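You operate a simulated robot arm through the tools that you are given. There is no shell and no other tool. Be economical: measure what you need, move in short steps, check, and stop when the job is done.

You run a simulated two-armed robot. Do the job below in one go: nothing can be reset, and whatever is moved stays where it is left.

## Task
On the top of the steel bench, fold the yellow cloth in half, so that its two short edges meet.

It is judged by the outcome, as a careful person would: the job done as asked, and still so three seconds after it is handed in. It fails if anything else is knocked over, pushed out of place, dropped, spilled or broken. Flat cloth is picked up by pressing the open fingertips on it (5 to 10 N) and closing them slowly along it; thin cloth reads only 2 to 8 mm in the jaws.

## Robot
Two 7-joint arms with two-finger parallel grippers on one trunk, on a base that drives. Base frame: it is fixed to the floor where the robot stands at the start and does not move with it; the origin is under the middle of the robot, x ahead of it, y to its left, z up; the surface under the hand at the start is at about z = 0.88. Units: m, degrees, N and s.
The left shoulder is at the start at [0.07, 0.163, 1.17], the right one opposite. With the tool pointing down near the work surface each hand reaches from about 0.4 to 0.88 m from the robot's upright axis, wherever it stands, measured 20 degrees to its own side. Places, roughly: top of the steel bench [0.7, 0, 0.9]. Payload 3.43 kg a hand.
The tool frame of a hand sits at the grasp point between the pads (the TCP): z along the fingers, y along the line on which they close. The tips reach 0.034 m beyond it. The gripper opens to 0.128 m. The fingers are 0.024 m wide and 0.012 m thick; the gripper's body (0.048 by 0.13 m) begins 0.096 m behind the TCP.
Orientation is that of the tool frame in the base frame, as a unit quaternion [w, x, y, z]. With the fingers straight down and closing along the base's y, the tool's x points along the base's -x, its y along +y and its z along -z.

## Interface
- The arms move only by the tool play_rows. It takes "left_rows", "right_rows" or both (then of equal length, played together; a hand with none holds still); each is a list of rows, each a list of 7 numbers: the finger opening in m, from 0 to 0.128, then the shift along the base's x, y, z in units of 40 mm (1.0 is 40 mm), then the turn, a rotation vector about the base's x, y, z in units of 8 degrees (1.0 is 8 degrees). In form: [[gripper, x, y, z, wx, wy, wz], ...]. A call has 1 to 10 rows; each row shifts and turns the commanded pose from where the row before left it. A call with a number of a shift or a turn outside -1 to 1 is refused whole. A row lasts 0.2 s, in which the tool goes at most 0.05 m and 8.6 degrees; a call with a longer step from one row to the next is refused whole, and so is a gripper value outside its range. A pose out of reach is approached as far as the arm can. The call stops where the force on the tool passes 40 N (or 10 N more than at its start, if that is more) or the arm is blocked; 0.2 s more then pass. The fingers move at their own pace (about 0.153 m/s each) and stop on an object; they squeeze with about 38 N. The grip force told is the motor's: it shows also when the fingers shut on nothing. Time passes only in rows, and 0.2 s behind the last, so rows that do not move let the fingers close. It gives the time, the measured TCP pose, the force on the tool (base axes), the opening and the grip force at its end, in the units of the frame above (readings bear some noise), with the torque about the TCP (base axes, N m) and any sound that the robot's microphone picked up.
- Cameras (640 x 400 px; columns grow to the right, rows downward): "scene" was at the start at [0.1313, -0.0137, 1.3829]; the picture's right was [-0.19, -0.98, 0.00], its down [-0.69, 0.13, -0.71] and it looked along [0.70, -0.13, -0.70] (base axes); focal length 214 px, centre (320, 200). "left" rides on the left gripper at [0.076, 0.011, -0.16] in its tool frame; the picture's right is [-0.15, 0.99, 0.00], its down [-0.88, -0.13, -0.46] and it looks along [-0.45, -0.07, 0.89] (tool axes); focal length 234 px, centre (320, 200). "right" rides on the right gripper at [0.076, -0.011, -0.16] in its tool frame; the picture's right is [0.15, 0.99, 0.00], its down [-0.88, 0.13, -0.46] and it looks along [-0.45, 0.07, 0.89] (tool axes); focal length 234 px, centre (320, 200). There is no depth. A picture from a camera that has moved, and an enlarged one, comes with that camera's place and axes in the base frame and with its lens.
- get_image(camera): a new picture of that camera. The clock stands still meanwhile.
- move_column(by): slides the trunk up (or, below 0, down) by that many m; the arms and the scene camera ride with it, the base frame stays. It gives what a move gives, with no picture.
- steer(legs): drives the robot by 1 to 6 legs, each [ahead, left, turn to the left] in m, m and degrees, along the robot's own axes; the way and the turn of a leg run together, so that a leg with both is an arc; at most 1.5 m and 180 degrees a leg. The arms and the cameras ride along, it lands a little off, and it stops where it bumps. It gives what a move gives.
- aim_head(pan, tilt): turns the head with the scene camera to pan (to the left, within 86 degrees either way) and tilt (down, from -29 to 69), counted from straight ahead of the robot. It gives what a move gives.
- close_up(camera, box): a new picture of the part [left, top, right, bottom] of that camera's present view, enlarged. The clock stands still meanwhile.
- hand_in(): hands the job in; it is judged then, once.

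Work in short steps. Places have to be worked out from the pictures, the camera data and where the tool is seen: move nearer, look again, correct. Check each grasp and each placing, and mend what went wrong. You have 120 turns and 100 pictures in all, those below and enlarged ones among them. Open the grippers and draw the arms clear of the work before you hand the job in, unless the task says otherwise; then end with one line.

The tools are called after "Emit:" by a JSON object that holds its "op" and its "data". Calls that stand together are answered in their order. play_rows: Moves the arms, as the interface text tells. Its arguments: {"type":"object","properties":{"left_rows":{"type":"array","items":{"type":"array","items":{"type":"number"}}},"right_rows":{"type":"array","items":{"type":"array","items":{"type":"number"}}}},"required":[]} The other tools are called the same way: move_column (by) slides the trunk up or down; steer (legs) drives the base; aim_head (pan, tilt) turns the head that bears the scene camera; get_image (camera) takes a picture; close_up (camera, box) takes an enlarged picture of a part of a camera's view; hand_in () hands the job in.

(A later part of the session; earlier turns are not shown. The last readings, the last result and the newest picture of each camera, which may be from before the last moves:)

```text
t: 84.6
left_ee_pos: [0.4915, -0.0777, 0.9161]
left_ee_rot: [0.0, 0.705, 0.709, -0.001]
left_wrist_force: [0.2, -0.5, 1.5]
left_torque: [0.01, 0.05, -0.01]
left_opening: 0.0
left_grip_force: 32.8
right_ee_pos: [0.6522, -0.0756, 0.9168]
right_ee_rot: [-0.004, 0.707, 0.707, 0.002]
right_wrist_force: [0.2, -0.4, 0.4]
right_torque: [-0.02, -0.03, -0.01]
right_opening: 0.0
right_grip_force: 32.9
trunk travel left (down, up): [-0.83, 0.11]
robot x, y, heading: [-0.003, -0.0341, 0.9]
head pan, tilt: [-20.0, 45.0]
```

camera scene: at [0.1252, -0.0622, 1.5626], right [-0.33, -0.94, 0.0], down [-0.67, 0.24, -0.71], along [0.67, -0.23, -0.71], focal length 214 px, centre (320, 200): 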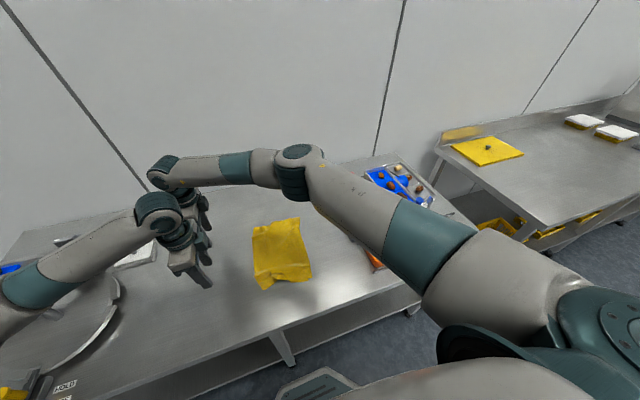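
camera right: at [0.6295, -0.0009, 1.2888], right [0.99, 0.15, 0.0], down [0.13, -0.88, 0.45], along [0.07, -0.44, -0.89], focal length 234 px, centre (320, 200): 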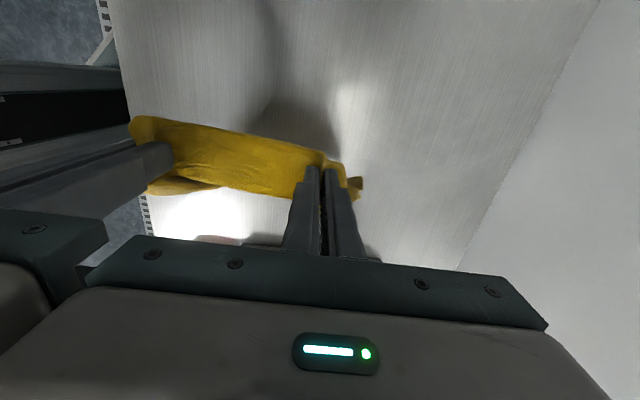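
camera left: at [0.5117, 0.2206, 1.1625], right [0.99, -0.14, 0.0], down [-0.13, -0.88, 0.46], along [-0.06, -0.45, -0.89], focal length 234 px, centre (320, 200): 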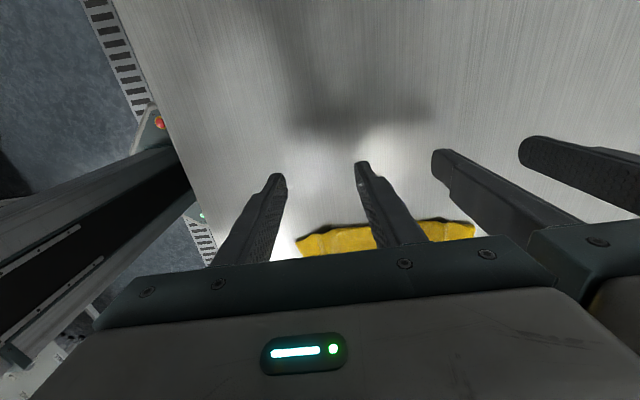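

Emit:
{"op": "play_rows", "data": {"left_rows": [[0, 0, 0, -0.035, 0, 0, 0], [0, 0, 0, 0, 0, 0, 0], [0, -0.2, 0, 0, 0, 0, 0], [0, -0.25, 0, 0, 0, 0, 0], [0, -0.25, 0, 0, 0, 0, 0], [0, -0.25, 0, 0, 0, 0, 0], [0, 0, 0, 0.6, 0, 0, 0], [0, 0, 0.8, 0.9, 0, 0, 0], [0, 0, 1, 0.5, 0, 0, 0], [0, 0, 1, 0.5, 0, 0, 0]], "right_rows": [[0, 0, 0, -0.045, 0, 0, 0], [0, 0, 0, 0, 0, 0, 0], [0, 0.1, 0, 0, 0, 0, 0], [0, 0.15, 0, 0, 0, 0, 0], [0, 0.15, 0, 0, 0, 0, 0], [0, 0.15, 0, 0, 0, 0, 0], [0, 0, 0, 0.6, 0, 0, 0], [0, 0, 0.8, 0.9, 0, 0, 0], [0, 0, 1, 0.5, 0, 0, 0], [0, 0, 1, 0.5, 0, 0, 0]]}}

Emit:
{"op": "close_up", "data": {"camera": "scene", "box": [235, 205, 335, 300]}}

```text
t: 86.8
left_ee_pos: [0.4518, 0.037, 1.0159]
left_ee_rot: [0.001, 0.705, 0.709, 0.0]
left_wrist_force: [-0.1, 0.3, -1.4]
left_torque: [-0.03, -0.05, -0.01]
left_opening: 0.0
left_grip_force: 33.3
right_ee_pos: [0.6738, 0.0367, 1.0162]
right_ee_rot: [-0.001, 0.707, 0.707, 0.002]
right_wrist_force: [-0.3, 0.9, 0.0]
right_torque: [-0.05, 0.02, -0.01]
right_opening: 0.0003
right_grip_force: 33.1
trunk travel left (down, up): [-0.83, 0.11]
robot x, y, heading: [-0.0004, -0.0349, 0.7]
head pan, tilt: [-20.0, 45.0]
```

```text
4.21 times, centred on (285, 252) of scene
camera zoom: at [0.1242, -0.0567, 1.5626], right [-0.33, -0.94, 0.0], down [-0.67, 0.23, -0.71], along [0.67, -0.24, -0.71], focal length 903 px, centre (467, -21)
```

zoom: 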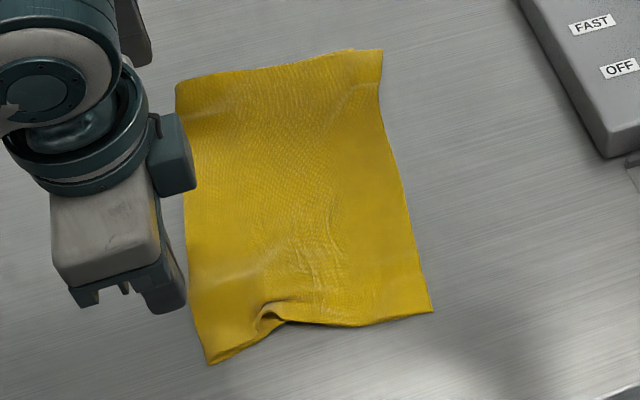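

The cloth is nearly flat with the edges together. I check the alignment of the two short edges from above with the wrist camera.

Emit:
{"op": "play_rows", "data": {"left_rows": [[0.03, 0, -0.9, 0.5, 0, 0, 0], [0.03, 0, -0.9, 0.5, 0, 0, 0], [0.03, 0, -0.9, 0.5, 0, 0, 0], [0.03, 0, -0.6, 0, 0, 0, 0]], "right_rows": [[0.03, 0, -0.9, 0.5, 0, 0, 0], [0.03, 0, -0.9, 0.5, 0, 0, 0], [0.03, 0, -0.9, 0.5, 0, 0, 0], [0.03, 0, -0.6, 0, 0, 0, 0]]}}

Emit:
{"op": "close_up", "data": {"camera": "left", "box": [250, 60, 570, 260]}}

Emit:
{"op": "close_up", "data": {"camera": "right", "box": [80, 60, 400, 260]}}

```text
t: 87.8
left_ee_pos: [0.4535, -0.1012, 1.0755]
left_ee_rot: [-0.001, 0.705, 0.709, 0.0]
left_wrist_force: [0.3, 0.5, -0.8]
left_torque: [0.04, -0.01, 0.01]
left_opening: 0.0301
left_grip_force: 0.0
right_ee_pos: [0.6739, -0.097, 1.0754]
right_ee_rot: [-0.004, 0.706, 0.708, 0.003]
right_wrist_force: [-0.7, -0.4, -0.8]
right_torque: [0.04, -0.01, -0.01]
right_opening: 0.03
right_grip_force: 0.1
trunk travel left (down, up): [-0.83, 0.11]
robot x, y, heading: [-0.0025, -0.0364, 0.5]
head pan, tilt: [-20.0, 45.0]
```

```text
2.00 times, centred on (410, 160) of left
camera zoom: at [0.4632, -0.0245, 1.2352], right [0.99, -0.14, 0.0], down [-0.12, -0.88, 0.45], along [-0.07, -0.45, -0.89], focal length 468 px, centre (140, 280)
```

zoom: 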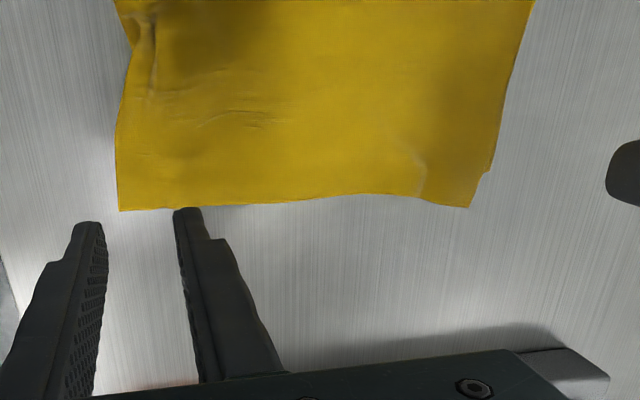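

```text
2.00 times, centred on (240, 160) of right
camera zoom: at [0.6624, -0.0238, 1.2371], right [0.99, 0.15, 0.0], down [0.13, -0.89, 0.45], along [0.07, -0.44, -0.9], focal length 468 px, centre (480, 280)
```

zoom: 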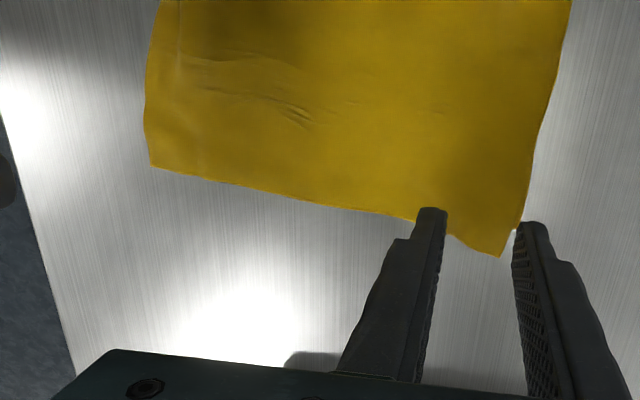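

Only one edge line is visible from above. To see whether the layers are flush or something is tucked under, I tilt the right hand's camera and look from the right side.

Emit:
{"op": "play_rows", "data": {"right_rows": [[0.03, -0.3, -0.6, 0.4, 1, 0, 0], [0.03, -0.3, -0.6, 0.4, 1, 0, 0], [0.03, -0.3, -0.6, 0, 1, 0, 0], [0.03, -0.3, -0.6, 0, 1, 0, 0], [0.03, 0, -0.6, 0, 1, 0, 0], [0.03, 0, -0.6, 0, 1, 0, 0], [0.03, 0, -0.4, 0, 1, 0, 0], [0.03, 0, 0, 0, 1, 0, 0]]}}

Emit:
{"op": "get_image", "data": {"camera": "right"}}

```text
t: 89.6
left_ee_pos: [0.4532, -0.0984, 1.0755]
left_ee_rot: [0.0, 0.705, 0.709, -0.001]
left_wrist_force: [0.2, 0.7, -0.8]
left_torque: [0.0, 0.02, 0.04]
left_opening: 0.0299
left_grip_force: 0.1
right_ee_pos: [0.6276, -0.2567, 1.1066]
right_ee_rot: [-0.378, 0.597, 0.598, 0.378]
right_wrist_force: [0.3, 1.1, -0.1]
right_torque: [0.03, -0.01, 0.01]
right_opening: 0.0297
right_grip_force: 0.2
trunk travel left (down, up): [-0.83, 0.11]
robot x, y, heading: [0.0, -0.0344, 0.4]
head pan, tilt: [-20.0, 45.0]
```

```text
19 pictures are left
camera right: at [0.6155, -0.3686, 1.2456], right [0.99, 0.06, 0.13], down [0.13, -0.79, -0.6], along [0.07, 0.61, -0.79], focal length 234 px, centre (320, 200)
```

right: 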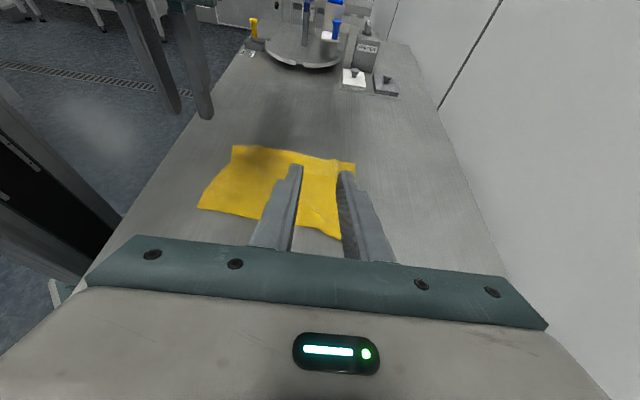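

Emit:
{"op": "close_up", "data": {"camera": "right", "box": [190, 135, 370, 250]}}

```text
3.48 times, centred on (280, 192) of right
camera zoom: at [0.6155, -0.3686, 1.2456], right [0.99, 0.06, 0.13], down [0.13, -0.79, -0.6], along [0.07, 0.61, -0.79], focal length 814 px, centre (459, 226)
```

zoom: 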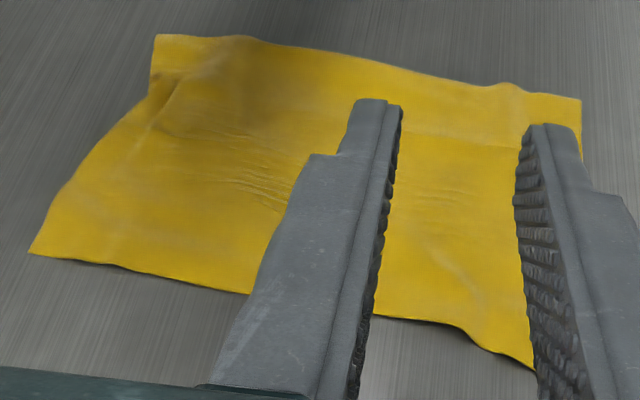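

Opening the fingers wide clears the view, so I zoom on the whole right edge.

Emit:
{"op": "play_rows", "data": {"right_rows": [[0.128, -0.5, 0.3, -0.5, 0, 0, 0], [0.128, -0.5, 0.3, -0.5, 0, 0, 0], [0.128, 0, 0, 0, 0, 0, 0]]}}

Emit:
{"op": "close_up", "data": {"camera": "right", "box": [210, 130, 430, 260]}}

```text
t: 90.4
left_ee_pos: [0.4522, -0.097, 1.0748]
left_ee_rot: [0.0, 0.705, 0.709, -0.001]
left_wrist_force: [-0.1, -0.3, -0.2]
left_torque: [0.0, -0.02, -0.01]
left_opening: 0.03
left_grip_force: 0.1
right_ee_pos: [0.5885, -0.2312, 1.0664]
right_ee_rot: [-0.376, 0.598, 0.598, 0.378]
right_wrist_force: [0.2, 0.2, 0.6]
right_torque: [0.02, -0.01, -0.02]
right_opening: 0.1281
right_grip_force: 0.2
trunk travel left (down, up): [-0.83, 0.11]
robot x, y, heading: [-0.0046, -0.0332, 0.5]
head pan, tilt: [-20.0, 45.0]
```

```text
2.91 times, centred on (320, 195) of right
camera zoom: at [0.5757, -0.3437, 1.205], right [0.99, 0.06, 0.13], down [0.13, -0.79, -0.6], along [0.07, 0.61, -0.79], focal length 681 px, centre (320, 214)
```

zoom: 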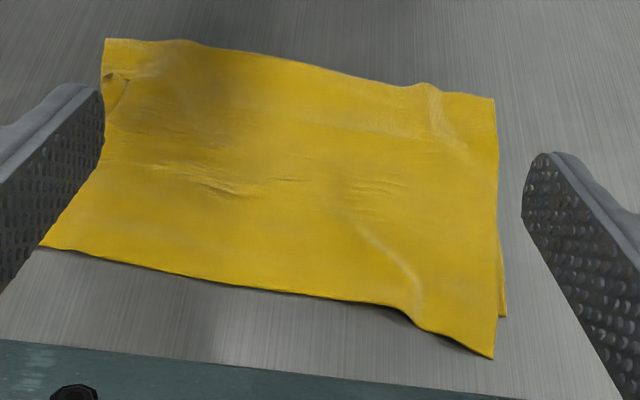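

At the far corner the top layer overhangs the bottom one by about 2.5 cm. The near side seems short, so I look at the near edge from the front.

Emit:
{"op": "play_rows", "data": {"left_rows": [[0.03, 0, 0.9, 0.3, 0, 0, 0], [0.03, 0, 1, 0.3, 0, 0, 0], [0.03, 0, 1, 0, 0, 0, 0], [0.03, 0, 1, 0, 0, 0, 0], [0.03, 0, 1, 0, 0, 0, 0]]}}

Emit:
{"op": "close_up", "data": {"camera": "scene", "box": [250, 210, 340, 300]}}

```text
t: 91.6
left_ee_pos: [0.4517, 0.0985, 1.0991]
left_ee_rot: [0.001, 0.706, 0.708, -0.001]
left_wrist_force: [-0.7, 0.8, -1.1]
left_torque: [-0.05, -0.03, 0.02]
left_opening: 0.0301
left_grip_force: 0.1
right_ee_pos: [0.5859, -0.2304, 1.0673]
right_ee_rot: [-0.376, 0.598, 0.599, 0.378]
right_wrist_force: [-0.6, 0.0, 0.5]
right_torque: [-0.02, -0.03, 0.0]
right_opening: 0.1281
right_grip_force: 0.1
trunk travel left (down, up): [-0.83, 0.11]
robot x, y, heading: [-0.0041, -0.0348, 0.3]
head pan, tilt: [-20.0, 45.0]
```

```text
4.44 times, centred on (295, 255) of scene
camera zoom: at [0.1242, -0.0578, 1.5627], right [-0.33, -0.94, 0.0], down [-0.67, 0.23, -0.71], along [0.67, -0.24, -0.71], focal length 953 px, centre (431, -44)
```

zoom: 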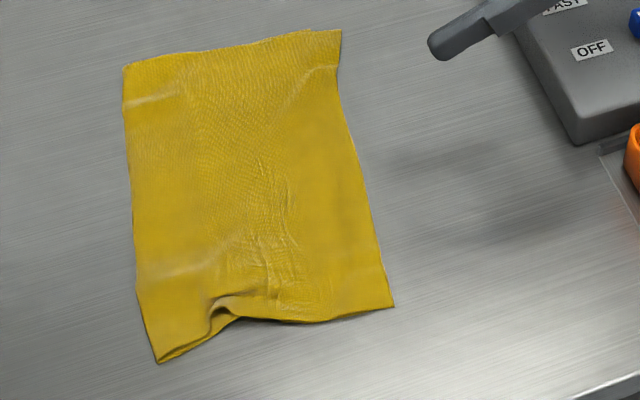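

It looks neat apart from a small pleat on the near side that shortens that end. I press the left fingertip near the right-near corner and pull gently toward −y to take out the slack.

Emit:
{"op": "play_rows", "data": {"left_rows": [[0, 0.1, -0.9, -0.2, 0, 0, 0], [0, 0.1, -1, -0.5, 0, 0, 0], [0, 0, -1, -0.8, 0, 0, 0], [0, 0, -1, -0.8, 0, 0, 0], [0, 0, -1, -0.8, 0, 0, 0], [0, 0, 0, -0.8, 0, 0, 0], [0, 0, 0, -0.6, 0, 0, 0], [0, 0, 0, -0.04, 0, 0, 0], [0, 0, 0, 0, 0, 0, 0]], "right_rows": [[0.06, 0.4, 0, 0.3, 0, 0, 0], [0.06, 0.4, 0, 0.3, 0, 0, 0], [0.06, 0.4, 0, 0.3, -1, 0, 0], [0.06, 0.4, 0, 0, -1, 0, 0], [0.06, 0, 0, 0, -1, 0, 0], [0.06, 0, 0, 0, -1, 0, 0], [0.06, 0, 0, 0, -1, 0, 0], [0.06, 0, 0, 0, -1, 0, 0], [0.06, 0, 0, 0, -1, 0, 0]]}}

```text
refused: row 3 steps farther than a row can; nothing moved
```

The step was slightly too long, so I reduce it.

Emit:
{"op": "play_rows", "data": {"left_rows": [[0, 0.1, -0.9, -0.2, 0, 0, 0], [0, 0.1, -1, -0.5, 0, 0, 0], [0, 0, -1, -0.7, 0, 0, 0], [0, 0, -1, -0.7, 0, 0, 0], [0, 0, -1, -0.7, 0, 0, 0], [0, 0, 0, -0.9, 0, 0, 0], [0, 0, 0, -0.78, 0, 0, 0], [0, 0, 0, -0.04, 0, 0, 0], [0, 0, 0, 0, 0, 0, 0]], "right_rows": [[0.06, 0.4, 0, 0.3, 0, 0, 0], [0.06, 0.4, 0, 0.3, 0, 0, 0], [0.06, 0.4, 0, 0.3, -1, 0, 0], [0.06, 0.4, 0, 0, -1, 0, 0], [0.06, 0, 0, 0, -1, 0, 0], [0.06, 0, 0, 0, -1, 0, 0], [0.06, 0, 0, 0, -1, 0, 0], [0.06, 0, 0, 0, -1, 0, 0], [0.06, 0, 0, 0, -1, 0, 0]]}}

```text
t: 93.6
left_ee_pos: [0.4608, -0.0964, 0.9193]
left_ee_rot: [0.0, 0.705, 0.709, -0.001]
left_wrist_force: [0.8, 1.1, -0.5]
left_torque: [-0.01, 0.0, 0.0]
left_opening: 0.0001
left_grip_force: 32.7
right_ee_pos: [0.6521, -0.2305, 1.1018]
right_ee_rot: [-0.052, 0.705, 0.705, 0.051]
right_wrist_force: [-0.1, 0.5, 0.4]
right_torque: [-0.03, -0.01, 0.0]
right_opening: 0.06
right_grip_force: 0.1
trunk travel left (down, up): [-0.83, 0.11]
robot x, y, heading: [-0.0047, -0.0341, 0.5]
head pan, tilt: [-20.0, 45.0]
```

Emit:
{"op": "play_rows", "data": {"left_rows": [[0, 0, 0, -0.08, 0, 0, 0], [0, 0, 0, -0.03, 0, 0, 0], [0, 0, 0, 0, 0, 0, 0]]}}

```text
t: 94.4
left_ee_pos: [0.4602, -0.0977, 0.9158]
left_ee_rot: [0.0, 0.705, 0.709, -0.001]
left_wrist_force: [0.4, 0.6, 9.9]
left_torque: [0.04, 0.0, 0.01]
left_opening: 0.0
left_grip_force: 32.8
right_ee_pos: [0.6507, -0.2323, 1.1026]
right_ee_rot: [-0.052, 0.704, 0.706, 0.053]
right_wrist_force: [-0.3, 0.3, -0.2]
right_torque: [-0.02, 0.0, 0.01]
right_opening: 0.0597
right_grip_force: 0.2
trunk travel left (down, up): [-0.83, 0.11]
robot x, y, heading: [-0.0035, -0.0311, 0.6]
head pan, tilt: [-20.0, 45.0]
```

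Pressing at 10 N. I drag 22 mm in −y (and 4 mm in −x), then lift and withdraw.

Emit:
{"op": "play_rows", "data": {"left_rows": [[0, 0, -0.1, 0, 0, 0, 0], [0, -0.05, -0.15, 0, 0, 0, 0], [0, -0.05, -0.15, 0, 0, 0, 0], [0, 0, -0.15, 0, 0, 0, 0], [0, 0, 0, 0.6, 0, 0, 0], [0, 0, 0.6, 0.9, 0, 0, 0], [0, 0, 1, 0.6, 0, 0, 0], [0, 0, 1, 0.6, 0, 0, 0], [0, 0, 1, 0.6, 0, 0, 0], [0, 0, 1, 0, 0, 0, 0]]}}

Emit:
{"op": "close_up", "data": {"camera": "scene", "box": [250, 210, 340, 300]}}

```text
t: 96.6
left_ee_pos: [0.4565, 0.0688, 1.0491]
left_ee_rot: [0.001, 0.705, 0.709, -0.002]
left_wrist_force: [-0.3, 0.2, 0.4]
left_torque: [0.02, 0.01, -0.03]
left_opening: 0.0002
left_grip_force: 33.1
right_ee_pos: [0.652, -0.2312, 1.1026]
right_ee_rot: [-0.052, 0.704, 0.706, 0.052]
right_wrist_force: [0.3, -0.1, 0.7]
right_torque: [-0.03, 0.01, 0.02]
right_opening: 0.0602
right_grip_force: 0.2
trunk travel left (down, up): [-0.83, 0.11]
robot x, y, heading: [-0.0018, -0.0363, 0.6]
head pan, tilt: [-20.0, 45.0]
```

```text
4.44 times, centred on (295, 255) of scene
camera zoom: at [0.1248, -0.0576, 1.5626], right [-0.33, -0.94, 0.0], down [-0.67, 0.23, -0.71], along [0.67, -0.24, -0.71], focal length 953 px, centre (431, -44)
```

zoom: 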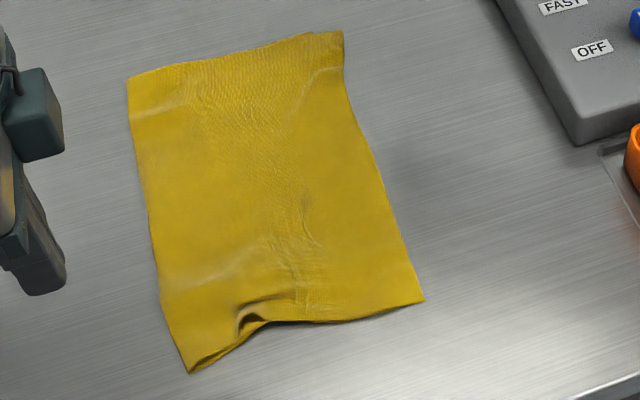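

The near end moved as a whole. One more try with anchoring: the right fingertip holds the cloth near the right edge while the left pulls the near fold corner back toward +y to open the pleat.

Emit:
{"op": "play_rows", "data": {"left_rows": [[0, 0, -0.3, 0, 0, 0, 0], [0, 0, -0.5, -0.3, 0, 0, 0], [0, 0, -0.5, -0.5, 0, 0, 0], [0, 0, -0.5, -0.6, 0, 0, 0], [0, 0, 0, -0.6, 0, 0, 0], [0, 0, 0, -0.6, 0, 0, 0], [0, 0, 0, -0.6, 0, 0, 0]], "right_rows": [[0, -0.4, 0.5, -0.5, -1, 0, 0], [0, -0.5, 0.5, -0.6, -0.05, 0, 0], [0, -0.5, 0.5, -0.6, 0, 0, 0], [0, -0.5, 0.5, -0.6, 0, 0, 0], [0, -0.5, 0.5, -0.7, 0, 0, 0], [0, -0.15, 0.5, -0.8, 0, 0, 0], [0, 0, 0.15, -0.75, 0, 0, 0]]}}

Emit:
{"op": "get_image", "data": {"camera": "left"}}

```text
t: 98.2
left_ee_pos: [0.4567, -0.0058, 0.9187]
left_ee_rot: [0.001, 0.705, 0.709, -0.001]
left_wrist_force: [-0.8, 0.0, 0.3]
left_torque: [0.02, -0.02, -0.02]
left_opening: 0.0
left_grip_force: 32.3
right_ee_pos: [0.5506, -0.1077, 0.9196]
right_ee_rot: [-0.001, 0.707, 0.708, 0.0]
right_wrist_force: [-0.5, 0.2, 1.0]
right_torque: [0.0, 0.0, 0.0]
right_opening: 0.0
right_grip_force: 32.8
trunk travel left (down, up): [-0.83, 0.11]
robot x, y, heading: [-0.0002, -0.0336, 0.6]
head pan, tilt: [-20.0, 45.0]
```

```text
14 pictures are left
camera left: at [0.4668, 0.0688, 1.0794], right [0.99, -0.14, 0.0], down [-0.13, -0.88, 0.46], along [-0.06, -0.45, -0.89], focal length 234 px, centre (320, 200)
```

left: 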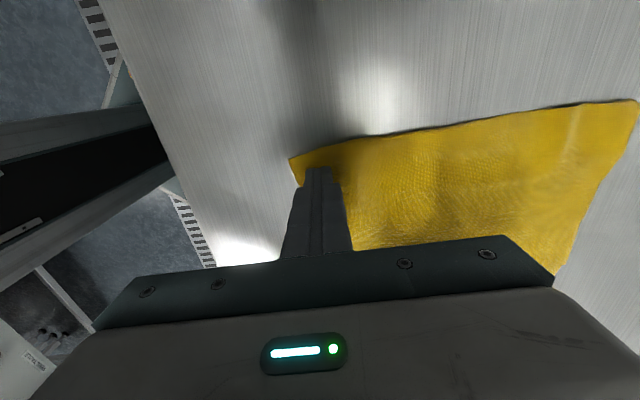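

The left tip is right over the near fold corner. I press both, then pull the left 25 mm in +y and 8 mm in −x while the right holds.

Emit:
{"op": "play_rows", "data": {"left_rows": [[0, 0, 0, -0.07, 0, 0, 0], [0, 0, 0, -0.02, 0, 0, 0], [0, 0, 0, 0, 0, 0, 0]], "right_rows": [[0, 0, 0, -0.1, 0, 0, 0], [0, 0, 0, -0.03, 0, 0, 0], [0, 0, 0, 0, 0, 0, 0]]}}

```text
t: 99.0
left_ee_pos: [0.4564, -0.0069, 0.9172]
left_ee_rot: [0.001, 0.706, 0.709, 0.0]
left_wrist_force: [1.6, 1.1, 8.2]
left_torque: [0.0, 0.05, 0.0]
left_opening: 0.0
left_grip_force: 33.1
right_ee_pos: [0.549, -0.1065, 0.9167]
right_ee_rot: [-0.001, 0.707, 0.707, 0.001]
right_wrist_force: [-0.4, -0.2, 2.1]
right_torque: [0.0, -0.04, -0.02]
right_opening: 0.0002
right_grip_force: 33.1
trunk travel left (down, up): [-0.83, 0.11]
robot x, y, heading: [-0.0033, -0.0384, 0.6]
head pan, tilt: [-20.0, 45.0]
```

Emit:
{"op": "play_rows", "data": {"left_rows": [[0, 0, 0, 0, 0, 0, 0], [0, 0, 0, 0, 0, 0, 0], [0, -0.05, 0.12, 0, 0, 0, 0], [0, -0.05, 0.15, 0, 0, 0, 0], [0, -0.05, 0.15, 0, 0, 0, 0], [0, -0.05, 0.15, 0, 0, 0, 0], [0, 0, 0, 0.6, 0, 0, 0], [0, 0, 0.8, 0.9, 0, 0, 0], [0, 0, 1, 0.5, 0, 0, 0], [0, 0, 1, 0.5, 0, 0, 0]], "right_rows": [[0, 0, 0, -0.06, 0, 0, 0], [0, 0, 0, 0, 0, 0, 0], [0, 0, 0, 0, 0, 0, 0], [0, 0, 0, 0, 0, 0, 0], [0, 0, 0, 0, 0, 0, 0], [0, 0, 0, 0, 0, 0, 0], [0, 0, 0, 0, 0, 0, 0], [0, 0, 0, 0.6, 0, 0, 0], [0, 0.5, 0, 0.9, 0, 0, 0], [0, 0.5, 0, 0.9, 0, 0, 0]]}}

Emit:
{"op": "play_rows", "data": {"right_rows": [[0.06, 1, 0, 0.5, 0, 0, 0], [0.06, 1, 0.3, 0.5, 0, 0, 0], [0.06, 0.8, 0.3, 0, 0, 0, 0]], "left_rows": [[0.06, 0, 0.5, 0.3, 0, 0, 0], [0.06, 0, 0.5, 0, 0, 0, 0], [0.06, 0, 0, 0, 0, 0, 0]]}}

Emit:
{"op": "close_up", "data": {"camera": "scene", "box": [250, 210, 340, 300]}}

```text
t: 101.2
left_ee_pos: [0.4475, 0.1299, 1.0173]
left_ee_rot: [0.0, 0.705, 0.709, -0.001]
left_wrist_force: [0.7, 0.9, 0.1]
left_torque: [-0.04, 0.01, 0.0]
left_opening: 0.0
left_grip_force: 32.7
right_ee_pos: [0.5893, -0.1036, 1.0071]
right_ee_rot: [-0.001, 0.706, 0.708, 0.0]
right_wrist_force: [0.4, 0.4, -0.8]
right_torque: [0.01, 0.04, -0.01]
right_opening: 0.0
right_grip_force: 33.0
trunk travel left (down, up): [-0.83, 0.11]
robot x, y, heading: [-0.0021, -0.0365, 0.4]
head pan, tilt: [-20.0, 45.0]
```

```text
t: 102.0
left_ee_pos: [0.4492, 0.167, 1.029]
left_ee_rot: [0.0, 0.705, 0.709, 0.0]
left_wrist_force: [0.1, -0.4, -0.3]
left_torque: [-0.01, 0.01, -0.02]
left_opening: 0.06
left_grip_force: 0.1
right_ee_pos: [0.7041, -0.0808, 1.0487]
right_ee_rot: [-0.002, 0.707, 0.707, -0.001]
right_wrist_force: [-0.9, -0.5, -1.4]
right_torque: [0.01, 0.02, 0.01]
right_opening: 0.0602
right_grip_force: 0.0
trunk travel left (down, up): [-0.83, 0.11]
robot x, y, heading: [-0.0046, -0.0369, 0.7]
head pan, tilt: [-20.0, 45.0]
```

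```text
4.44 times, centred on (295, 255) of scene
camera zoom: at [0.1266, -0.0601, 1.5624], right [-0.33, -0.94, 0.0], down [-0.67, 0.24, -0.71], along [0.67, -0.24, -0.71], focal length 953 px, centre (431, -44)
```

zoom: 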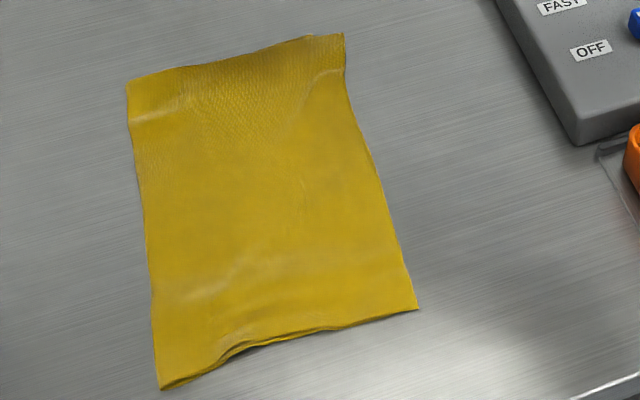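

Excellent, the pleat is gone and the near end now has its full width. I check the right-hand edges again with the tilted right camera.

Emit:
{"op": "play_rows", "data": {"right_rows": [[0.128, -0.3, -0.5, 0.5, 1, 0, 0], [0.128, -0.4, -0.5, 0.3, 1, 0, 0], [0.128, -0.4, -0.5, 0, 1, 0, 0], [0.128, -0.4, -0.5, 0, 1, 0, 0], [0.128, -0.4, -0.5, 0, 1, 0, 0], [0.128, -0.4, -0.5, 0, 1, 0, 0], [0.128, -0.3, -0.5, 0, 1, 0, 0], [0.128, 0, -0.4, 0, 1, 0, 0]]}}

Emit:
{"op": "close_up", "data": {"camera": "right", "box": [210, 130, 430, 260]}}

```text
t: 103.8
left_ee_pos: [0.449, 0.167, 1.0294]
left_ee_rot: [0.0, 0.705, 0.709, 0.0]
left_wrist_force: [-0.7, -0.5, 0.5]
left_torque: [0.01, -0.03, 0.0]
left_opening: 0.0598
left_grip_force: 0.1
right_ee_pos: [0.5975, -0.2394, 1.0819]
right_ee_rot: [-0.375, 0.598, 0.6, 0.376]
right_wrist_force: [0.2, 0.1, -0.3]
right_torque: [-0.01, 0.01, 0.02]
right_opening: 0.128
right_grip_force: 0.1
trunk travel left (down, up): [-0.83, 0.11]
robot x, y, heading: [-0.0052, -0.0351, 0.5]
head pan, tilt: [-20.0, 45.0]
```

```text
2.91 times, centred on (320, 195) of right
camera zoom: at [0.5851, -0.3513, 1.2213], right [0.99, 0.07, 0.13], down [0.13, -0.79, -0.59], along [0.07, 0.61, -0.79], focal length 681 px, centre (320, 214)
```

zoom: 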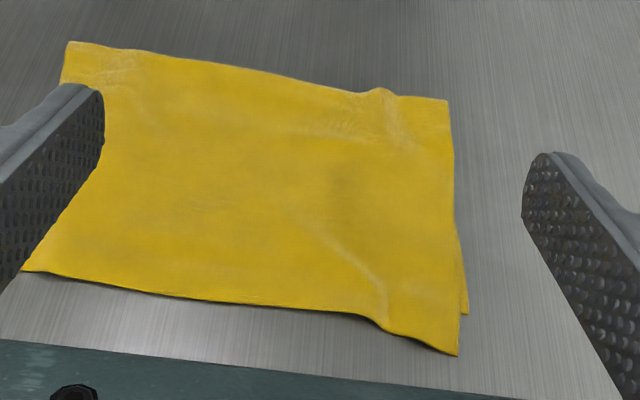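

All edges line up within millimetres except the far corner: the top layer sits at y≈−0.176 and the bottom at −0.147. I'll nudge just that single-layer overhang toward +y with a light fingertip.

Emit:
{"op": "play_rows", "data": {"right_rows": [[0, 0.3, 0, 0.2, -1, 0, 0], [0, 0.3, 0, 0, -1, 0, 0], [0, 0.3, 0, 0, -1, 0, 0], [0, 0.3, 0.2, 0, -1, 0, 0], [0, 0.3, 0.3, -0.4, -1, 0, 0], [0, 0.3, 0.4, -0.6, -1, 0, 0], [0, 0.3, 0.4, -0.6, -1, 0, 0], [0, 0.15, 0.4, -0.6, -1, 0, 0], [0, 0, 0, -0.8, 0, 0, 0], [0, 0, 0, -0.8, 0, 0, 0]]}}

Emit:
{"op": "get_image", "data": {"camera": "right"}}

```text
t: 106.0
left_ee_pos: [0.4487, 0.1676, 1.0288]
left_ee_rot: [0.0, 0.706, 0.709, 0.0]
left_wrist_force: [0.3, -0.2, -0.9]
left_torque: [0.04, -0.01, 0.03]
left_opening: 0.06
left_grip_force: 0.1
right_ee_pos: [0.6872, -0.172, 0.9353]
right_ee_rot: [-0.002, 0.707, 0.708, 0.0]
right_wrist_force: [0.7, -0.6, 0.3]
right_torque: [-0.02, 0.04, 0.03]
right_opening: 0.0
right_grip_force: 32.9
trunk travel left (down, up): [-0.83, 0.11]
robot x, y, heading: [-0.0021, -0.0345, 0.7]
head pan, tilt: [-20.0, 45.0]
```

```text
11 pictures are left
camera right: at [0.6747, -0.0959, 1.0958], right [0.99, 0.15, 0.0], down [0.13, -0.88, 0.45], along [0.07, -0.45, -0.89], focal length 234 px, centre (320, 200)
```

right: 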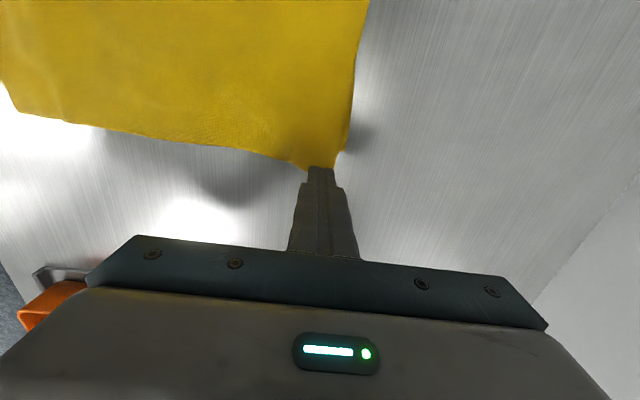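

The fingertip is over the overhanging corner. I lower it to light contact.

Emit:
{"op": "play_rows", "data": {"right_rows": [[0, 0, 0, -0.35, 0, 0, 0], [0, 0, 0, -0.12, 0, 0, 0], [0, 0, 0, 0, 0, 0, 0]]}}

Emit:
{"op": "play_rows", "data": {"right_rows": [[0, 0, 0, -0.04, 0, 0, 0], [0, 0, 0, 0, 0, 0, 0]]}}

```text
t: 106.8
left_ee_pos: [0.4485, 0.1674, 1.0301]
left_ee_rot: [0.0, 0.705, 0.709, 0.0]
left_wrist_force: [-0.4, -0.8, 0.5]
left_torque: [0.0, -0.03, -0.03]
left_opening: 0.0597
left_grip_force: 0.0
right_ee_pos: [0.6849, -0.1703, 0.9177]
right_ee_rot: [-0.002, 0.706, 0.708, 0.0]
right_wrist_force: [-0.3, 0.5, 0.1]
right_torque: [0.01, 0.0, -0.01]
right_opening: 0.0002
right_grip_force: 32.9
trunk travel left (down, up): [-0.83, 0.11]
robot x, y, heading: [-0.0061, -0.0346, 0.5]
head pan, tilt: [-20.0, 45.0]
```

```text
t: 107.4
left_ee_pos: [0.4488, 0.1687, 1.0297]
left_ee_rot: [0.001, 0.705, 0.709, -0.001]
left_wrist_force: [0.6, 0.0, -0.2]
left_torque: [0.0, 0.01, -0.02]
left_opening: 0.0599
left_grip_force: 0.1
right_ee_pos: [0.6866, -0.1709, 0.9176]
right_ee_rot: [-0.001, 0.706, 0.708, 0.0]
right_wrist_force: [0.1, 0.6, -0.5]
right_torque: [0.03, 0.0, -0.02]
right_opening: 0.0
right_grip_force: 32.5
trunk travel left (down, up): [-0.83, 0.11]
robot x, y, heading: [-0.0021, -0.0372, 0.3]
head pan, tilt: [-20.0, 45.0]
```

Emit:
{"op": "play_rows", "data": {"right_rows": [[0, 0, 0, -0.05, 0, 0, 0], [0, 0, 0, 0, 0, 0, 0]]}}

```text
t: 108.0
left_ee_pos: [0.448, 0.1679, 1.0299]
left_ee_rot: [0.0, 0.705, 0.709, 0.0]
left_wrist_force: [-0.2, 0.5, -0.5]
left_torque: [0.01, 0.01, 0.01]
left_opening: 0.06
left_grip_force: 0.0
right_ee_pos: [0.687, -0.17, 0.9145]
right_ee_rot: [-0.001, 0.706, 0.708, 0.001]
right_wrist_force: [0.0, -0.4, 4.6]
right_torque: [0.0, -0.05, -0.01]
right_opening: 0.0
right_grip_force: 33.3
trunk travel left (down, up): [-0.83, 0.11]
robot x, y, heading: [-0.0042, -0.0372, 0.6]
head pan, tilt: [-20.0, 45.0]
```

Light contact at 4.6 N. I push the overhang 18 mm in +y, then lift.

Emit:
{"op": "play_rows", "data": {"right_rows": [[0, 0, 0.1, 0, 0, 0, 0], [0, 0, 0.12, 0, 0, 0, 0], [0, 0, 0.12, 0, 0, 0, 0], [0, 0, 0.11, 0, 0, 0, 0], [0, 0, 0, 0.3, 0, 0, 0], [0, 0, 0, 0.9, 0, 0, 0], [0, 0, 0, 0.9, 0, 0, 0], [0.06, 0, 0, 0.9, 0, 0, 0]]}}

Emit:
{"op": "play_rows", "data": {"right_rows": [[0.128, -0.3, 0, 0, 1, 0, 0], [0.128, -0.4, -0.2, 0, 1, 0, 0], [0.128, -0.4, -0.2, 0, 1, 0, 0], [0.128, -0.4, -0.3, 0, 1, 0, 0], [0.128, -0.4, -0.3, 0, 1, 0, 0], [0.128, -0.3, -0.3, 0, 1, 0, 0], [0.128, 0, -0.5, 0, 1, 0, 0], [0.128, 0, -0.3, 0.5, 1, 0, 0]]}}

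Emit:
{"op": "close_up", "data": {"camera": "right", "box": [210, 130, 430, 260]}}

```text
t: 109.8
left_ee_pos: [0.4488, 0.1673, 1.0287]
left_ee_rot: [0.001, 0.705, 0.709, 0.0]
left_wrist_force: [-0.2, 0.0, 0.4]
left_torque: [-0.03, -0.03, 0.02]
left_opening: 0.0601
left_grip_force: 0.0
right_ee_pos: [0.6879, -0.151, 1.0353]
right_ee_rot: [-0.001, 0.706, 0.708, 0.0]
right_wrist_force: [0.7, -0.1, 0.4]
right_torque: [0.04, -0.01, 0.01]
right_opening: 0.06
right_grip_force: 0.0
trunk travel left (down, up): [-0.83, 0.11]
robot x, y, heading: [-0.0005, -0.0339, 0.4]
head pan, tilt: [-20.0, 45.0]
```

```text
t: 111.6
left_ee_pos: [0.4502, 0.1681, 1.028]
left_ee_rot: [0.0, 0.705, 0.709, -0.001]
left_wrist_force: [-0.3, 0.4, 0.5]
left_torque: [-0.02, -0.01, 0.0]
left_opening: 0.06
left_grip_force: 0.1
right_ee_pos: [0.599, -0.2356, 1.0531]
right_ee_rot: [-0.376, 0.598, 0.6, 0.376]
right_wrist_force: [0.2, -0.3, -0.6]
right_torque: [-0.03, 0.01, 0.02]
right_opening: 0.1279
right_grip_force: 0.0
trunk travel left (down, up): [-0.83, 0.11]
robot x, y, heading: [-0.0035, -0.0343, 0.6]
head pan, tilt: [-20.0, 45.0]
```

```text
2.91 times, centred on (320, 195) of right
camera zoom: at [0.5874, -0.3479, 1.1928], right [0.99, 0.07, 0.13], down [0.13, -0.79, -0.59], along [0.07, 0.61, -0.79], focal length 681 px, centre (320, 214)
```

zoom: 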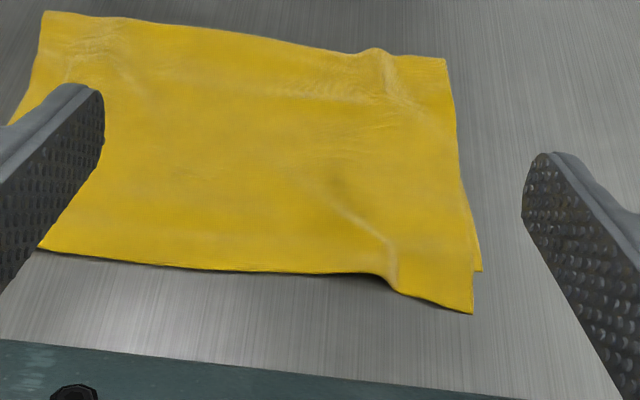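

The top edge is now straight (far corner −0.160 against −0.155 elsewhere), and only the bottom layer's far corner is tucked back, at about (0.709, −0.132), with a 6 mm strip exposed along the far side. I'll press just that strip from outside and pull it in −y.

Emit:
{"op": "play_rows", "data": {"right_rows": [[0, 0.36, 0.2, 0.5, -1, 0, 0], [0, 0.36, 0.3, 0, -1, 0, 0], [0, 0.36, 0.37, 0, -1, 0, 0], [0, 0.36, 0.37, 0, -1, 0, 0], [0, 0.37, 0.37, -0.4, -1, 0, 0], [0, 0.37, 0.37, -0.5, -1, 0, 0], [0, 0.37, 0.37, -0.6, -1, 0, 0], [0, 0.37, 0.37, -0.6, -1, 0, 0], [0, 0, 0, -0.6, 0, 0, 0], [0, 0, 0, -0.7, 0, 0, 0]]}}

Emit:
{"op": "close_up", "data": {"camera": "right", "box": [240, 60, 400, 200]}}

```text
t: 113.8
left_ee_pos: [0.4488, 0.1675, 1.0294]
left_ee_rot: [-0.001, 0.706, 0.708, 0.0]
left_wrist_force: [0.5, -0.2, -0.1]
left_torque: [0.01, 0.05, 0.03]
left_opening: 0.0601
left_grip_force: 0.1
right_ee_pos: [0.7155, -0.1286, 0.9381]
right_ee_rot: [-0.001, 0.706, 0.708, 0.001]
right_wrist_force: [-0.2, -0.6, 0.0]
right_torque: [0.0, 0.0, 0.03]
right_opening: 0.0
right_grip_force: 33.2
trunk travel left (down, up): [-0.83, 0.11]
robot x, y, heading: [0.001, -0.0376, 0.2]
head pan, tilt: [-20.0, 45.0]
```

```text
2.86 times, centred on (320, 130) of right
camera zoom: at [0.7036, -0.0545, 1.0988], right [0.99, 0.15, 0.0], down [0.13, -0.88, 0.45], along [0.07, -0.45, -0.89], focal length 669 px, centre (320, 400)
```

zoom: 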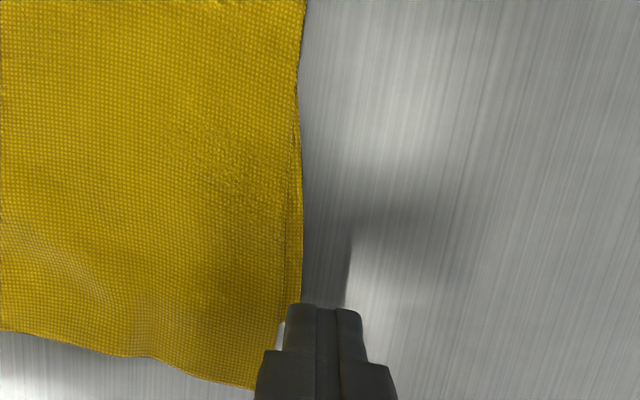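

The strip runs x 0.703–0.7095 and ends at y≈−0.13. I shift the tip 12 mm in +y to sit on it, then lower to contact.

Emit:
{"op": "play_rows", "data": {"right_rows": [[0, 0, 0.3, 0, 0, 0, 0], [0, 0, 0, -0.4, 0, 0, 0], [0, 0, 0, -0.12, 0, 0, 0], [0, 0, 0, 0, 0, 0, 0]]}}

Emit:
{"op": "play_rows", "data": {"right_rows": [[0, 0, 0, -0.05, 0, 0, 0], [0, 0, 0, 0, 0, 0, 0]]}}

```text
t: 114.8
left_ee_pos: [0.4483, 0.1672, 1.0282]
left_ee_rot: [0.0, 0.705, 0.709, 0.0]
left_wrist_force: [0.1, -0.2, -0.6]
left_torque: [0.03, 0.01, 0.0]
left_opening: 0.0601
left_grip_force: 0.1
right_ee_pos: [0.7164, -0.1154, 0.9162]
right_ee_rot: [-0.001, 0.706, 0.708, 0.0]
right_wrist_force: [-0.2, 0.1, 0.3]
right_torque: [0.04, 0.0, 0.0]
right_opening: 0.0
right_grip_force: 33.4
trunk travel left (down, up): [-0.83, 0.11]
robot x, y, heading: [-0.0041, -0.0333, 0.6]
head pan, tilt: [-20.0, 45.0]
```

```text
t: 115.4
left_ee_pos: [0.4486, 0.168, 1.0286]
left_ee_rot: [0.001, 0.705, 0.709, 0.0]
left_wrist_force: [0.3, 0.9, 0.0]
left_torque: [-0.02, -0.02, -0.01]
left_opening: 0.06
left_grip_force: 0.1
right_ee_pos: [0.715, -0.1166, 0.9163]
right_ee_rot: [-0.002, 0.707, 0.708, -0.001]
right_wrist_force: [-0.4, 0.0, 1.5]
right_torque: [0.03, -0.02, 0.0]
right_opening: 0.0
right_grip_force: 32.8
trunk travel left (down, up): [-0.83, 0.11]
robot x, y, heading: [-0.0011, -0.0338, 0.7]
head pan, tilt: [-20.0, 45.0]
```

Contact is beginning. I press a bit more, drag 26 mm in −y, and lift.

Emit:
{"op": "play_rows", "data": {"right_rows": [[0, 0, 0, -0.03, 0, 0, 0], [0, 0, 0, 0, 0, 0, 0], [0, 0, -0.13, 0, 0, 0, 0], [0, 0, -0.13, 0, 0, 0, 0], [0, 0, -0.13, 0, 0, 0, 0], [0, 0, -0.13, 0, 0, 0, 0], [0, 0, -0.13, 0, 0, 0, 0], [0, 0, 0, 0.4, 0, 0, 0], [0, 0, 0, 0.9, 0, 0, 0], [0, 0, 0.8, 0.8, 0, 0, 0]]}}

Emit:
{"op": "close_up", "data": {"camera": "right", "box": [200, 80, 400, 230]}}

```text
t: 117.6
left_ee_pos: [0.4485, 0.1687, 1.0282]
left_ee_rot: [0.001, 0.705, 0.709, 0.0]
left_wrist_force: [0.8, -0.1, 0.2]
left_torque: [-0.02, -0.03, -0.01]
left_opening: 0.0601
left_grip_force: 0.0
right_ee_pos: [0.716, -0.107, 0.9987]
right_ee_rot: [0.0, 0.707, 0.707, 0.0]
right_wrist_force: [0.2, 0.3, -0.2]
right_torque: [-0.02, 0.02, 0.05]
right_opening: 0.0002
right_grip_force: 33.2
trunk travel left (down, up): [-0.83, 0.11]
robot x, y, heading: [-0.0032, -0.0346, 0.4]
head pan, tilt: [-20.0, 45.0]
```

```text
2.67 times, centred on (300, 155) of right
camera zoom: at [0.7035, -0.0311, 1.16], right [0.99, 0.15, 0.0], down [0.13, -0.88, 0.46], along [0.07, -0.45, -0.89], focal length 624 px, centre (373, 320)
```

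zoom: 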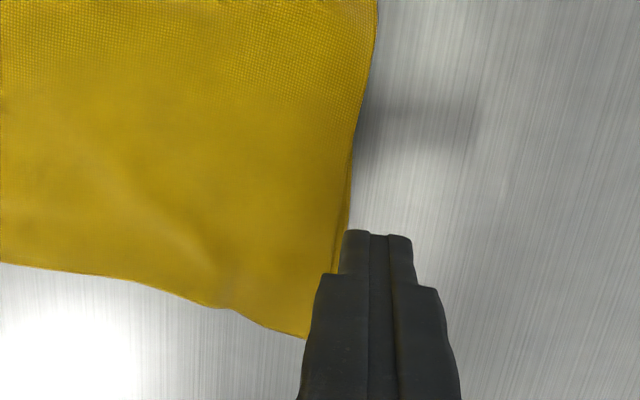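

The finger hides the corner, so I take the tilted view again.

Emit:
{"op": "play_rows", "data": {"right_rows": [[0.128, -0.2, 0, 0.5, 1, 0, 0], [0.128, -0.4, -0.2, 0.5, 1, 0, 0], [0.128, -0.4, -0.4, 0, 1, 0, 0], [0.128, -0.4, -0.5, 0, 1, 0, 0], [0.128, -0.4, -0.5, 0, 1, 0, 0], [0.128, -0.4, -0.5, 0, 1, 0, 0], [0.128, -0.4, -0.5, 0, 1, 0, 0], [0.128, -0.3, -0.5, 0, 1, 0, 0]]}}

Emit:
{"op": "close_up", "data": {"camera": "right", "box": [210, 130, 430, 260]}}

```text
t: 119.4
left_ee_pos: [0.4486, 0.1669, 1.0294]
left_ee_rot: [0.001, 0.706, 0.708, 0.0]
left_wrist_force: [0.3, -0.8, 0.2]
left_torque: [0.0, -0.03, -0.01]
left_opening: 0.06
left_grip_force: 0.2
right_ee_pos: [0.5999, -0.2336, 1.0421]
right_ee_rot: [-0.376, 0.597, 0.6, 0.376]
right_wrist_force: [0.1, -0.2, 0.3]
right_torque: [-0.01, 0.06, -0.03]
right_opening: 0.1282
right_grip_force: 0.0
trunk travel left (down, up): [-0.83, 0.11]
robot x, y, heading: [0.0, -0.033, 0.4]
head pan, tilt: [-20.0, 45.0]
```

```text
2.91 times, centred on (320, 195) of right
camera zoom: at [0.5868, -0.3457, 1.1799], right [0.99, 0.07, 0.14], down [0.13, -0.79, -0.59], along [0.07, 0.61, -0.79], focal length 681 px, centre (320, 214)
```

zoom: 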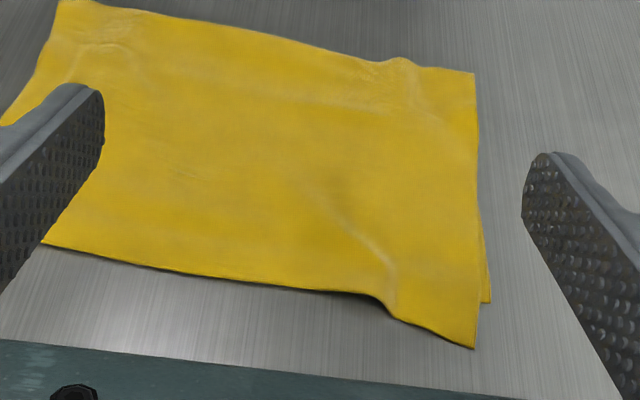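

The layers stick and move together. The clean fix is to pinch only the overhanging single layer at that corner, lift it a little and set it back about 2 cm. I position for that pinch.

Emit:
{"op": "play_rows", "data": {"right_rows": [[0.024, 0.2, 0, 0.5, -1, 0, 0], [0.024, 0.25, 0, 0, -1, 0, 0], [0.024, 0.25, 0, 0, -1, 0, 0], [0.024, 0.25, 0.2, 0, -1, 0, 0], [0.024, 0.25, 0.3, -0.4, -1, 0, 0], [0.024, 0.25, 0.35, -0.5, -1, 0, 0], [0.024, 0.25, 0.35, -0.6, -1, 0, 0], [0.024, 0.25, 0.3, -0.6, -1, 0, 0], [0.024, 0, 0, -0.6, 0, 0, 0], [0.024, 0, 0, -0.6, 0, 0, 0]]}}

Emit:
{"op": "get_image", "data": {"camera": "right"}}

```text
t: 121.6
left_ee_pos: [0.4494, 0.1683, 1.0277]
left_ee_rot: [0.0, 0.705, 0.709, -0.001]
left_wrist_force: [-0.1, -0.4, -0.3]
left_torque: [0.01, 0.03, 0.03]
left_opening: 0.0599
left_grip_force: 0.0
right_ee_pos: [0.678, -0.1749, 0.927]
right_ee_rot: [-0.001, 0.706, 0.708, -0.001]
right_wrist_force: [0.1, 0.1, -0.1]
right_torque: [0.02, -0.01, 0.0]
right_opening: 0.0243
right_grip_force: 0.0
trunk travel left (down, up): [-0.83, 0.11]
robot x, y, heading: [-0.0041, -0.035, 0.3]
head pan, tilt: [-20.0, 45.0]
```

```text
6 pictures are left
camera right: at [0.6669, -0.0999, 1.0879], right [0.99, 0.15, 0.0], down [0.13, -0.88, 0.46], along [0.07, -0.45, -0.89], focal length 234 px, centre (320, 200)
```

right: 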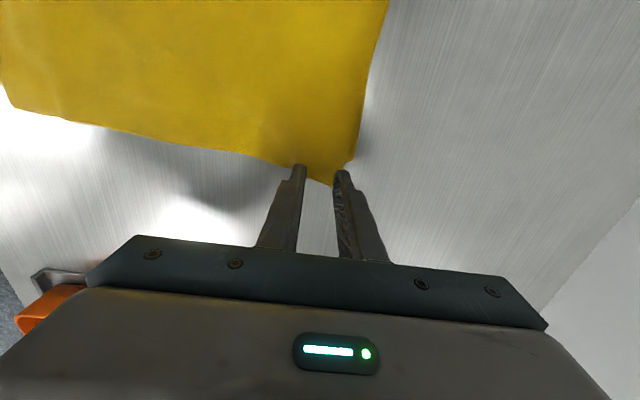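

The overhang sits between the fingers. I lower to contact.

Emit:
{"op": "play_rows", "data": {"right_rows": [[0.024, -0.05, 0.1, -0.2, 0, 0, 0], [0.024, 0, 0, -0.08, 0, 0, 0], [0.024, 0, 0, 0, 0, 0, 0]]}}

Emit:
{"op": "play_rows", "data": {"right_rows": [[0.024, 0, 0, -0.04, 0, 0, 0], [0.024, 0, 0, 0, 0, 0, 0]]}}

```text
t: 122.4
left_ee_pos: [0.449, 0.1672, 1.0293]
left_ee_rot: [0.001, 0.705, 0.709, 0.0]
left_wrist_force: [0.7, -0.5, 0.6]
left_torque: [0.0, 0.0, 0.01]
left_opening: 0.06
left_grip_force: 0.0
right_ee_pos: [0.6763, -0.1686, 0.9156]
right_ee_rot: [-0.001, 0.707, 0.707, 0.001]
right_wrist_force: [-0.1, -0.8, 4.2]
right_torque: [0.02, -0.06, 0.02]
right_opening: 0.0242
right_grip_force: 0.1
trunk travel left (down, up): [-0.83, 0.11]
robot x, y, heading: [-0.001, -0.0353, 0.6]
head pan, tilt: [-20.0, 45.0]
```

```text
t: 123.0
left_ee_pos: [0.4479, 0.1684, 1.0296]
left_ee_rot: [0.0, 0.705, 0.709, 0.0]
left_wrist_force: [0.9, 1.1, 0.4]
left_torque: [0.01, -0.02, 0.0]
left_opening: 0.06
left_grip_force: 0.1
right_ee_pos: [0.6764, -0.1686, 0.9162]
right_ee_rot: [0.0, 0.706, 0.708, 0.001]
right_wrist_force: [0.8, -0.5, 10.4]
right_torque: [0.09, -0.03, -0.03]
right_opening: 0.0236
right_grip_force: 0.1
trunk travel left (down, up): [-0.83, 0.11]
robot x, y, heading: [0.0018, -0.0364, 0.6]
head pan, tilt: [-20.0, 45.0]
```

Contact at 10 N. I close slowly, then lift 12 mm.

Emit:
{"op": "play_rows", "data": {"right_rows": [[0.02, 0, 0, 0, 0, 0, 0], [0.016, 0, 0, 0, 0, 0, 0], [0.012, 0, 0, 0, 0, 0, 0], [0.008, 0, 0, 0, 0, 0, 0], [0.004, 0, 0, 0, 0, 0, 0], [0, 0, 0, 0, 0, 0, 0], [0, 0, 0, 0, 0, 0, 0], [0, 0, 0.1, 0.15, 0, 0, 0], [0, 0, 0.1, 0.15, 0, 0, 0]]}}

Emit:
{"op": "get_image", "data": {"camera": "right"}}

```text
t: 125.0
left_ee_pos: [0.4488, 0.168, 1.0287]
left_ee_rot: [0.0, 0.705, 0.709, -0.001]
left_wrist_force: [-0.3, 0.1, 0.4]
left_torque: [-0.02, -0.02, 0.04]
left_opening: 0.0599
left_grip_force: 0.1
right_ee_pos: [0.6756, -0.1609, 0.9267]
right_ee_rot: [-0.002, 0.706, 0.708, -0.001]
right_wrist_force: [-0.4, 0.5, 0.5]
right_torque: [0.0, -0.01, -0.02]
right_opening: 0.0017
right_grip_force: 36.7
trunk travel left (down, up): [-0.83, 0.11]
robot x, y, heading: [-0.002, -0.0353, 0.3]
head pan, tilt: [-20.0, 45.0]
```

```text
5 pictures are left
camera right: at [0.6638, -0.086, 1.0872], right [0.99, 0.15, 0.0], down [0.13, -0.88, 0.46], along [0.07, -0.45, -0.89], focal length 234 px, centre (320, 200)
```

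right: 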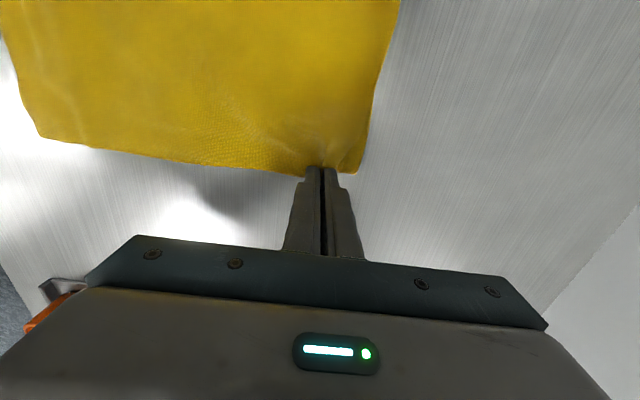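

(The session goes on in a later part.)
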